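You operate a simulated robot arm through the tools that you are given. There is no shell and no other tool. Be economical: measure what you need, move in short steps, check, and stop when the job is done.

You are at the controls of a simulated robot arm. One attempt, no reset.

JOB
Press the red tip to switch it on.

It is judged by the outcome, as a careful person would: the job done as asked, and still so three seconds after it is handed in. It fails if anything else is knocked over, pushed out of place, dropped, spilled or broken.

ROBOT AND FRAMES
A 7-joint arm with a two-finger parallel gripper, fixed in place. Base frame: the origin is at the foot of the arm, x ahead of it, y to its left, z up. Units: m, degrees, N and s.
Its first joint turns from -66.0 to 66.0 degrees. Payload 1.57 kg.
The tool frame sits at the grasp point between the pads (the TCP): z along the fingers, y along the line on which they close. The tips reach 0.03 m beyond it. The gripper opens to 0.11 m. The fingers are 0.024 m wide and 0.012 m thick; the gripper's body (0.048 by 0.112 m) begins 0.078 m behind the TCP.
Orientation is that of the tool frame in the base frame, as a unit quaternion [x, y, z, w]. With the fingers straight down and closing along the base's y, the tool's x points along the base's -x, its y along +y and its z along -z.

CONTROLS
- The arm moves only by the tool apply_moves. Its arguments are lists of equal length, an entry for each row: "jaw": the opening, from 0 (shut) to 1 (fully open); "delta_pos": the shift along the tool's x, y, z in m, a list of three; "rot": the turn, a rotation vector about the tool's x, y, z in degrees, a list of three. In form: {"jaw": [jaw, ...], "delta_pos": [[tx, ty, tz], ...], "rot": [[rx, ry, rz], ...]}. A call has 1 to 8 rows; each row is the pose to reach, as a shift and turn from the pose commanded when the call began, along the tool's axes at that moment. A row lasts 0.2 s, in which the tool goes at most 0.05 m and 8.6 degrees; a call with a longer step from one row to the next is refused whole, and so is a gripper value outside its range. A pose out of reach is approached as far as the arm can. The call stops where the force on the tool passes 40 N (or 10 N more than at its start, if that is more) or the arm is blocked; 0.2 s more then pass. The fingers move at their own pace (about 0.108 m/s each) and stop on an object; they squeeze with about 32 N. The grip force told is the motor's: it shows also when the fingers shut on nothing. Time passes only in rows, and 0.2 s behind the last, so rows that repeat a pose let the fingers close. The reply holds the time, the measured pose of the TCP, the force on the tool along the base axes, the opening and the grip force, in the units named above and with some noise, and new pictures: "show" is both (left out), scene, wrist or none.
- Cameras (640 x 400 px; columns grow to the right, rows downward): "scene" is fixed at [0.1799, -0.4024, 1.4113]; the picture's right is [0.63, -0.78, 0.00], its down [-0.38, -0.31, -0.87] and it looks along [0.68, 0.55, -0.49] (base axes); focal length 358 px, centre (320, 200). "wrist" rides on the gripper at [0.07, 0.016, -0.141] in the tool frame; the picture's right is [-0.23, 0.97, 0.00], its down [-0.86, -0.20, -0.48] and it looks along [-0.47, -0.11, 0.88] (tool axes); focal length 222 px, centre (320, 200). There is no depth. A picture from a camera that has moved, and an enlarged one, comes with that camera's place and axes in the base frame and with its lens.
- close_up(camera, box): a new picture of the part [left, top, right, bottom] of that camera's present view, enlarged. The clock stands still meanwhile.
- finish_job(): hands the job in; it is judged then, once.

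Go step by step. Nothing tells you positions but the pictures and the camera data: compare them with the known pose of the tool, close in by small moves and look again before you grip or let go. The budget is 90 turns and 170 pictures, counting those below and the enlarged ones. Unless the task says otherwise, let go and move clear before handing in, and close with one line.

The tools are called as a command line: name --argument value ..., lists and objects as JSON in quotes. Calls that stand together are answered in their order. apply_moves: Moves the arm, as the interface text tells. Its arguments: {"type":"object","properties":{"jaw":{"type":"array","items":{"type":"number"}},"delta_pos":{"type":"array","items":{"type":"array","items":{"type":"number"}}},"rot":{"type":"array","items":{"type":"array","items":{"type":"number"}}},"show":{"type":"string","enum":["both","scene","wrist","none"]}},"required":["jaw","delta_pos","rot"]} The other tools are called the same way: close_up (camera, box) takes an enlarged picture of a part of a camera's view; finish_job () hands the job in.

At the start:

```text
time_s: 0.0
tcp_pos: [0.4006, -0.1495, 1.2475]
ee_rot: [0.0, 1.0, 0.0, 0.0]
wrist_force: [-0.6, 1.0, -0.8]
grip_width: 0.11
finger_force: 0.1
```

scene: 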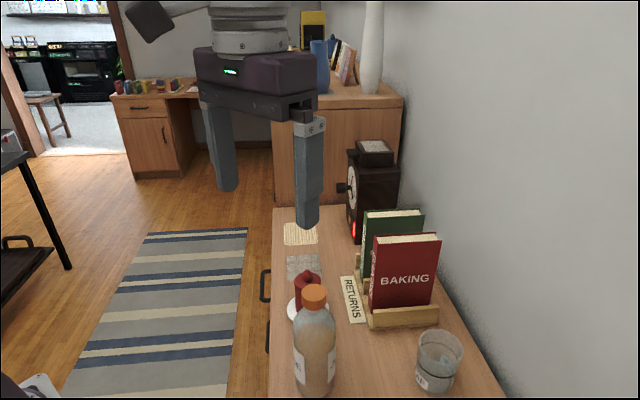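
wrist: 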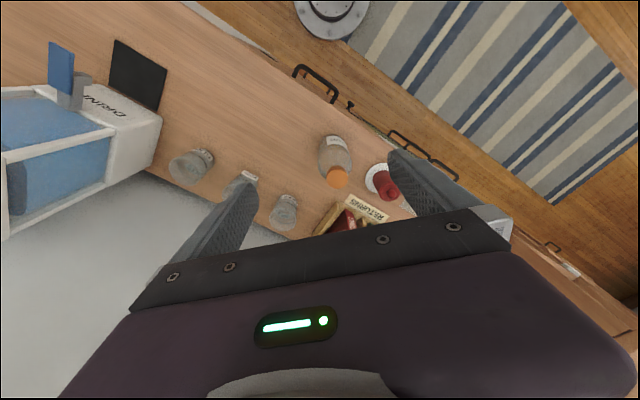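

I see a dark machine (perhaps a coffee grinder/clock) with a glowing red spot behind the books. I'll enlarge it to find the red tip.

close_up --camera "scene" --box '[320, 120, 448, 260]'

close_up --camera "scene" --box '[260, 200, 480, 400]'

```text
2.86 times, centred on (384, 190) of scene
camera zoom: at [0.1799, -0.4024, 1.4113], right [0.63, -0.78, 0.0], down [-0.38, -0.31, -0.87], along [0.68, 0.55, -0.49], focal length 1021 px, centre (137, 229)
```

zoom: 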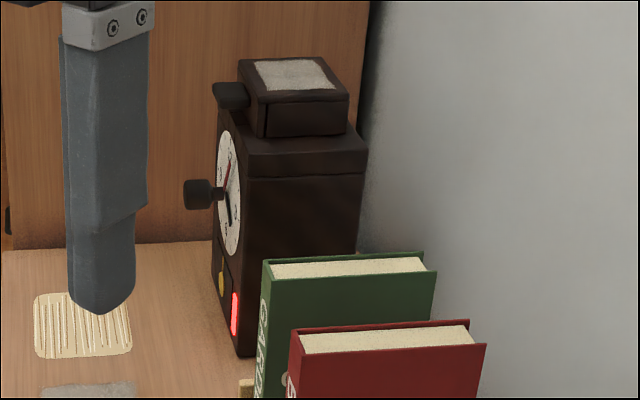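

```text
2.00 times, centred on (370, 300) of scene
camera zoom: at [0.1799, -0.4024, 1.4113], right [0.63, -0.78, 0.0], down [-0.38, -0.31, -0.87], along [0.68, 0.55, -0.49], focal length 715 px, centre (220, 0)
```

zoom: 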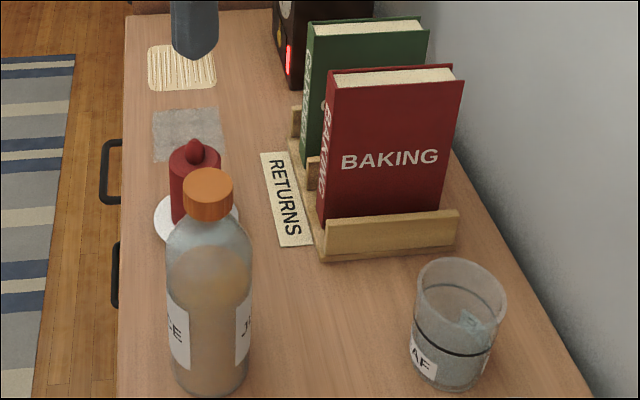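

The red candle with a flame-shaped tip is the likely target; the machine's red light is an indicator. I'll zoom in on both views to confirm and measure.

close_up --camera "wrist" --box '[310, 120, 438, 200]'

close_up --camera "scene" --box '[268, 260, 348, 310]'

```text
5.00 times, centred on (374, 160) of wrist
camera zoom: at [0.3308, -0.1308, 1.3893], right [0.23, 0.97, 0.0], down [0.86, -0.2, 0.48], along [0.47, -0.11, -0.88], focal length 1111 px, centre (50, 400)
```

zoom: 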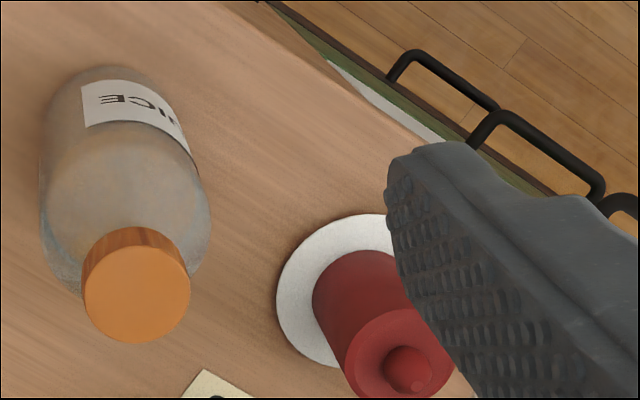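

```text
8.00 times, centred on (308, 285) of scene
camera zoom: at [0.1799, -0.4024, 1.4113], right [0.63, -0.78, 0.0], down [-0.38, -0.31, -0.87], along [0.68, 0.55, -0.49], focal length 2860 px, centre (416, -480)
```

zoom: 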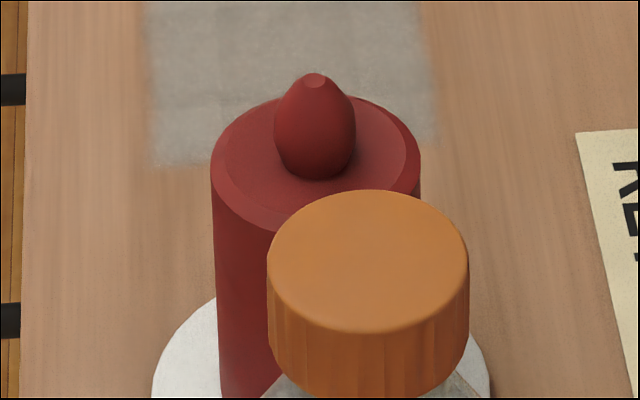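

The candle on the white plate has a pressable flame tip, triangulated near [0.618, -0.016, 0.915]; the bottle (cap about z=1.02) stands in front of it. I'll shut the gripper and go above the candle at height.

apply_moves --jaw '[0, 0, 0, 0, 0, 0, 0, 0]' --delta_pos '[[-0.03, 0.019, 0], [-0.06, 0.037, 0], [-0.09, 0.056, 0], [-0.12, 0.074, 0], [-0.15, 0.093, 0], [-0.18, 0.111, 0], [-0.217, 0.134, 0], [-0.217, 0.134, 0]]' --rot '[[0, 0, 0], [0, 0, 0], [0, 0, 0], [0, 0, 0], [0, 0, 0], [0, 0, 0], [0, 0, 0], [0, 0, 0]]'

```text
time_s: 1.8
tcp_pos: [0.5696, -0.0194, 1.2406]
ee_rot: [0.002, 1.0, -0.001, 0.0]
wrist_force: [-0.4, 0.0, 0.2]
grip_width: 0.0
finger_force: 21.3
out of reach, approached as far as the arm can: row 6, 7, 8
camera wrist: at [0.5012, -0.0007, 1.3815], right [0.23, 0.97, 0.0], down [0.85, -0.2, 0.48], along [0.47, -0.11, -0.88], focal length 222 px, centre (320, 200)
```

scene: 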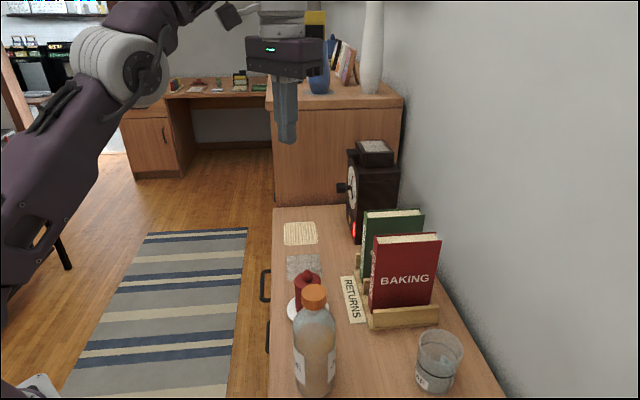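
wrist: 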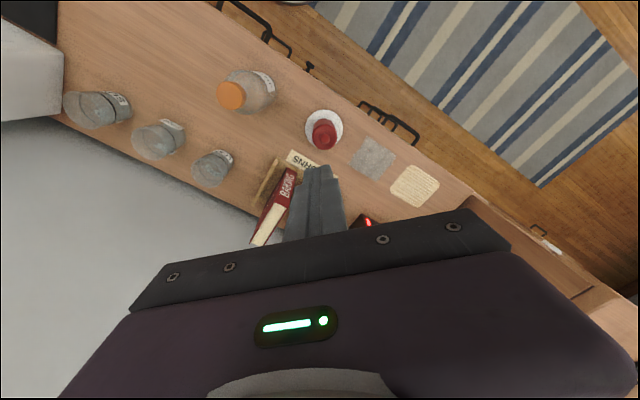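

I hit the reach limit at this height; the candle is visible again, so I'll zoom to refine.

close_up --camera "wrist" --box '[272, 90, 384, 160]'

```text
5.71 times, centred on (328, 125) of wrist
camera zoom: at [0.5012, -0.0007, 1.3815], right [0.23, 0.97, 0.0], down [0.85, -0.2, 0.48], along [0.47, -0.11, -0.88], focal length 1269 px, centre (274, 629)
```

zoom: 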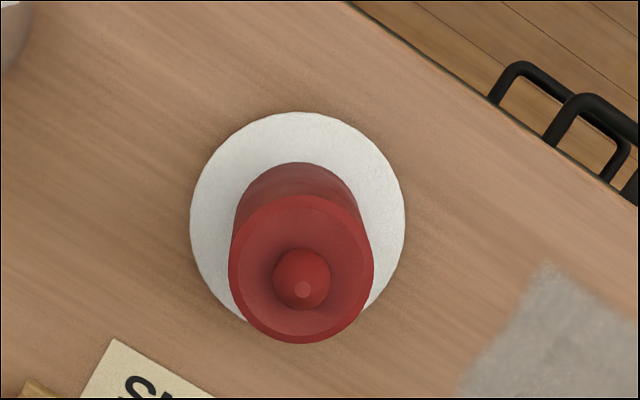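

Tip triangulates consistently at about [0.615, -0.017, 0.918]. Descend partway and read the pose.

apply_moves --jaw '[0, 0, 0, 0]' --delta_pos '[[0, 0, 0.04], [0, 0, 0.08], [0, 0, 0.12], [0, 0, 0.17]]' --rot '[[0, 0, 0], [0, 0, 0], [0, 0, 0], [0, 0, 0]]'

```text
time_s: 2.8
tcp_pos: [0.5695, -0.0202, 1.0701]
ee_rot: [0.0, 1.0, 0.0, 0.001]
wrist_force: [0.7, 0.1, 0.1]
grip_width: 0.0001
finger_force: 21.8
camera wrist: at [0.5011, -0.0013, 1.2109], right [0.23, 0.97, 0.0], down [0.85, -0.2, 0.48], along [0.47, -0.11, -0.88], focal length 222 px, centre (320, 200)
```

scene: 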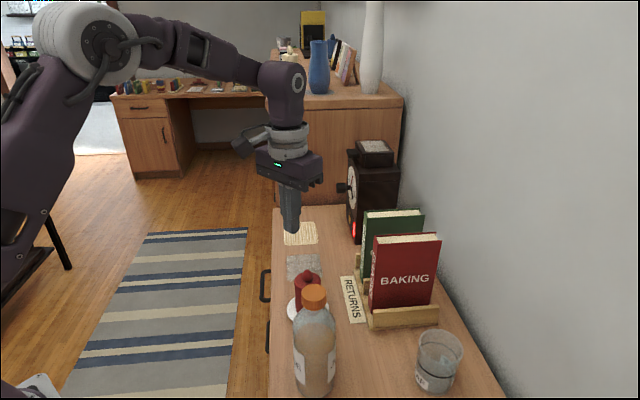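
wrist: 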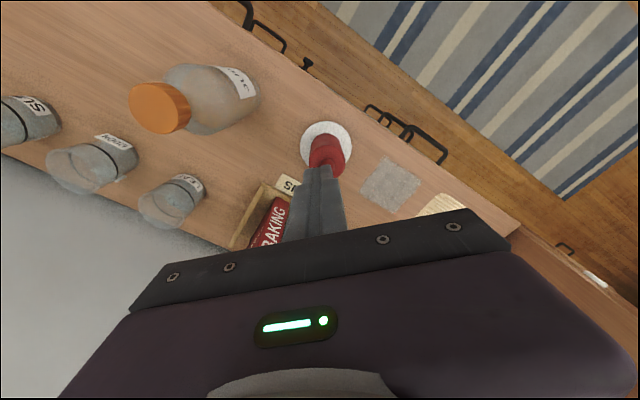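

Pose holds well. Now shift over the tip while staying about 5 cm above it.

apply_moves --jaw '[0, 0, 0, 0]' --delta_pos '[[0, 0, 0.035], [0, 0, 0.07], [-0.023, 0.002, 0.07], [-0.0455, 0.003, 0.07]]' --rot '[[0, 0, 0], [0, 0, 0], [0, 0, 0], [0, 0, 0]]'

close_up --camera "scene" --box '[260, 210, 356, 310]'

close_up --camera "wrist" --box '[256, 110, 384, 190]'

```text
time_s: 3.8
tcp_pos: [0.6151, -0.0147, 0.9999]
ee_rot: [0.0, 1.0, 0.0, 0.0]
wrist_force: [-0.1, -0.3, 0.8]
grip_width: 0.0
finger_force: 21.3
camera wrist: at [0.5469, 0.0027, 1.1413], right [0.23, 0.97, 0.0], down [0.85, -0.2, 0.48], along [0.47, -0.11, -0.88], focal length 222 px, centre (320, 200)
```

scene: 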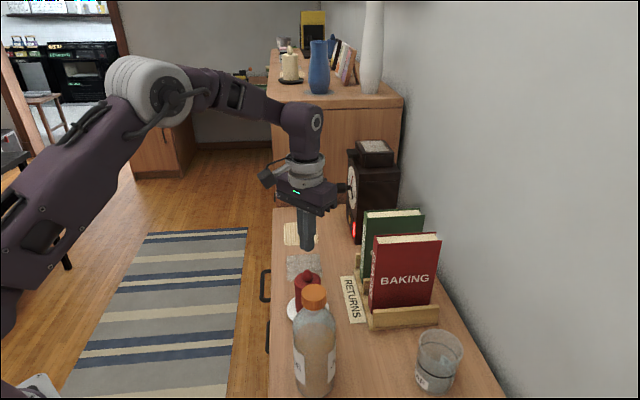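
wrist: 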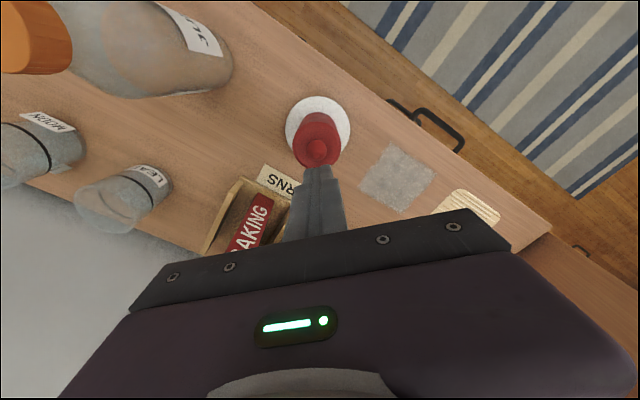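

```text
4.00 times, centred on (308, 260) of scene
camera zoom: at [0.1798, -0.4024, 1.4113], right [0.63, -0.78, 0.0], down [-0.38, -0.31, -0.87], along [0.68, 0.55, -0.49], focal length 1430 px, centre (368, -40)
```

zoom: 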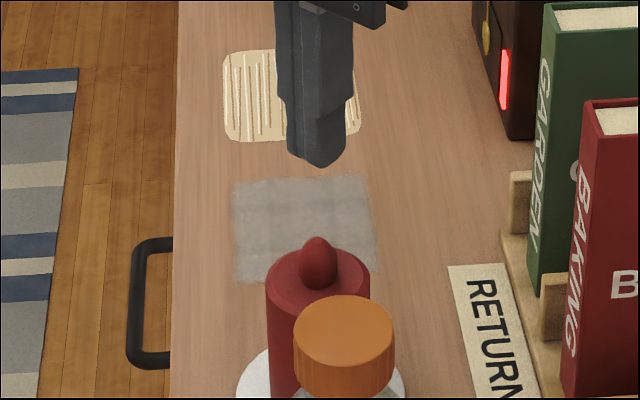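

```text
5.00 times, centred on (320, 150) of wrist
camera zoom: at [0.5469, 0.0027, 1.1413], right [0.23, 0.97, 0.0], down [0.85, -0.2, 0.48], along [0.47, -0.11, -0.88], focal length 1111 px, centre (320, 450)
```

zoom: 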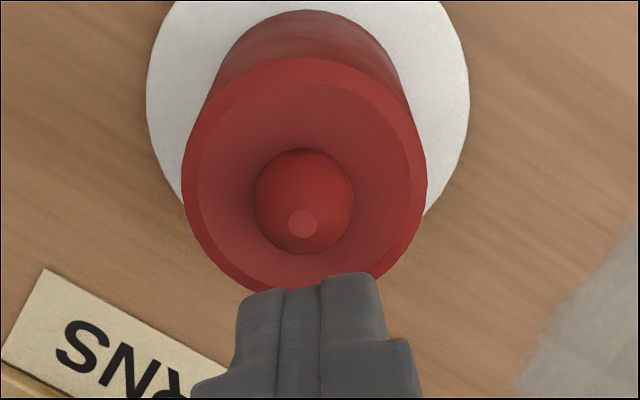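

Alignment agrees within a couple of millimetres (tip [0.614, -0.017]). Descend to just above contact, nudging y by -2 mm.

apply_moves --jaw '[0, 0, 0, 0]' --delta_pos '[[0.001, -0.002, 0.015], [0.001, -0.002, 0.03], [0.001, -0.002, 0.04], [0.001, -0.002, 0.046]]' --rot '[[0, 0, 0], [0, 0, 0], [0, 0, 0], [0, 0, 0]]' --show "wrist"

close_up --camera "scene" --box '[268, 240, 348, 290]'

```text
time_s: 4.8
tcp_pos: [0.616, -0.0185, 0.9536]
ee_rot: [0.0, 1.0, 0.001, 0.0]
wrist_force: [0.3, 0.5, 0.9]
grip_width: 0.0
finger_force: 20.9
camera wrist: at [0.5463, 0.0004, 1.095], right [0.23, 0.97, 0.0], down [0.86, -0.2, 0.48], along [0.47, -0.11, -0.88], focal length 222 px, centre (320, 200)
```

wrist: 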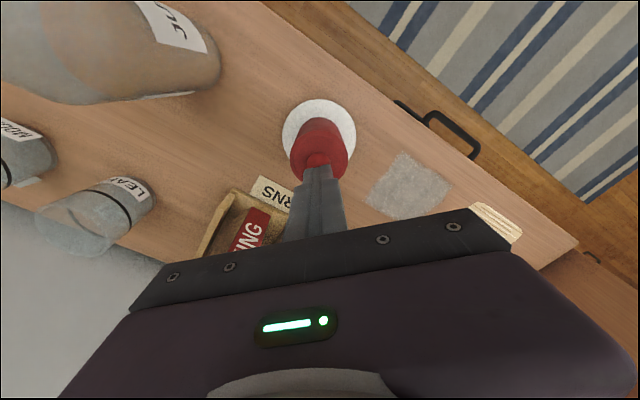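

```text
8.00 times, centred on (308, 265) of scene
camera zoom: at [0.1799, -0.4024, 1.4113], right [0.63, -0.78, 0.0], down [-0.38, -0.31, -0.87], along [0.68, 0.55, -0.49], focal length 2860 px, centre (416, -320)
```

zoom: 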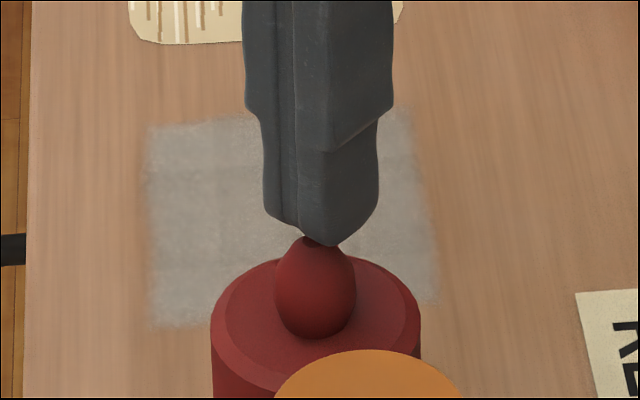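

The fingertips are just above the tip, well centred. Now press slowly in small steps, watching force.

apply_moves --jaw '[0, 0, 0, 0]' --delta_pos '[[0, 0, 0.003], [0, 0, 0.005], [0, 0, 0.007], [0, 0, 0.009]]' --rot '[[0, 0, 0], [0, 0, 0], [0, 0, 0], [0, 0, 0]]' --show "wrist"

close_up --camera "scene" --box '[268, 240, 348, 290]'

```text
time_s: 5.8
tcp_pos: [0.6137, -0.0173, 0.9439]
ee_rot: [0.0, 1.0, 0.0, 0.0]
wrist_force: [0.6, 0.3, 2.5]
grip_width: 0.0
finger_force: 20.9
camera wrist: at [0.546, 0.0002, 1.086], right [0.23, 0.97, 0.0], down [0.85, -0.2, 0.48], along [0.47, -0.11, -0.88], focal length 222 px, centre (320, 200)
```

wrist: 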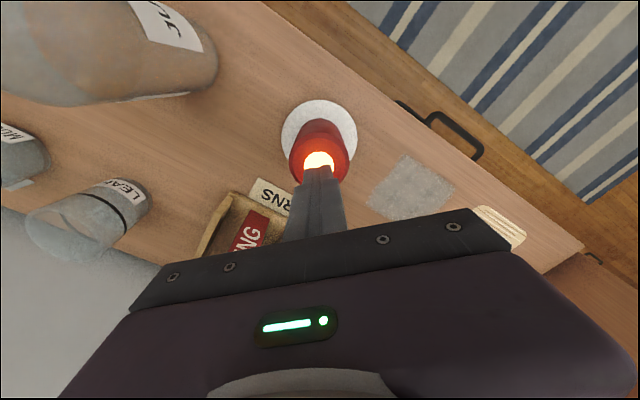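

```text
8.00 times, centred on (308, 265) of scene
camera zoom: at [0.1799, -0.4024, 1.4113], right [0.63, -0.78, 0.0], down [-0.38, -0.31, -0.87], along [0.68, 0.55, -0.49], focal length 2860 px, centre (416, -320)
```

zoom: 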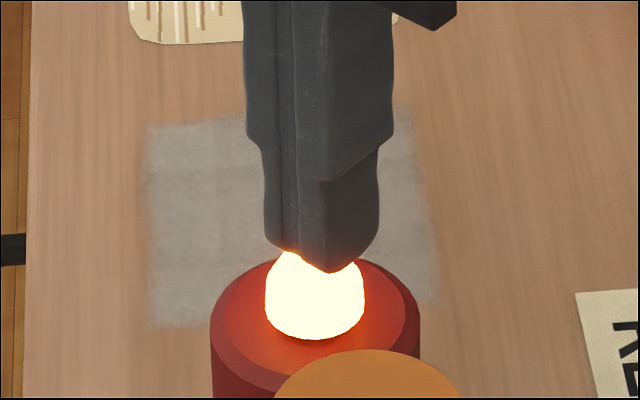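

The tip is lit. Retract straight up and check it stays on.

apply_moves --jaw '[0, 0, 0, 0, 0]' --delta_pos '[[0, 0, -0.015], [0, 0, -0.04], [0, 0, -0.08], [0, 0, -0.11], [0, 0, -0.11]]' --rot '[[0, 0, 0], [0, 0, 0], [0, 0, 0], [0, 0, 0], [0, 0, 0]]'

```text
time_s: 7.0
tcp_pos: [0.6151, -0.0176, 1.0549]
ee_rot: [0.0, 1.0, 0.0, 0.0]
wrist_force: [0.6, -0.2, 0.0]
grip_width: 0.0
finger_force: 21.4
camera wrist: at [0.5459, -0.0002, 1.1962], right [0.23, 0.97, 0.0], down [0.86, -0.2, 0.48], along [0.47, -0.11, -0.88], focal length 222 px, centre (320, 200)
```

scene: 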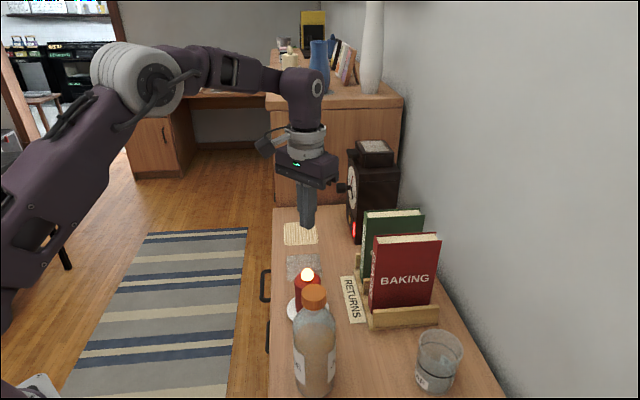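
wrist: 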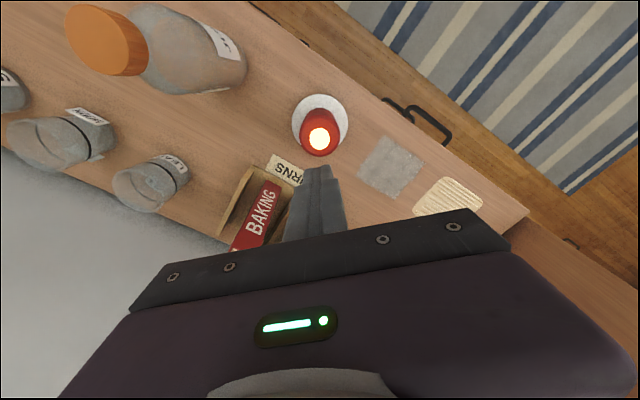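

The candle's tip stays lit, the arm is clear and nothing else has moved. I'm handing the job in.

finish_job

```text
The job is handed in.
```

I pressed the candle's red tip and it lit. It was still on after the arm pulled clear, and nothing else was disturbed.
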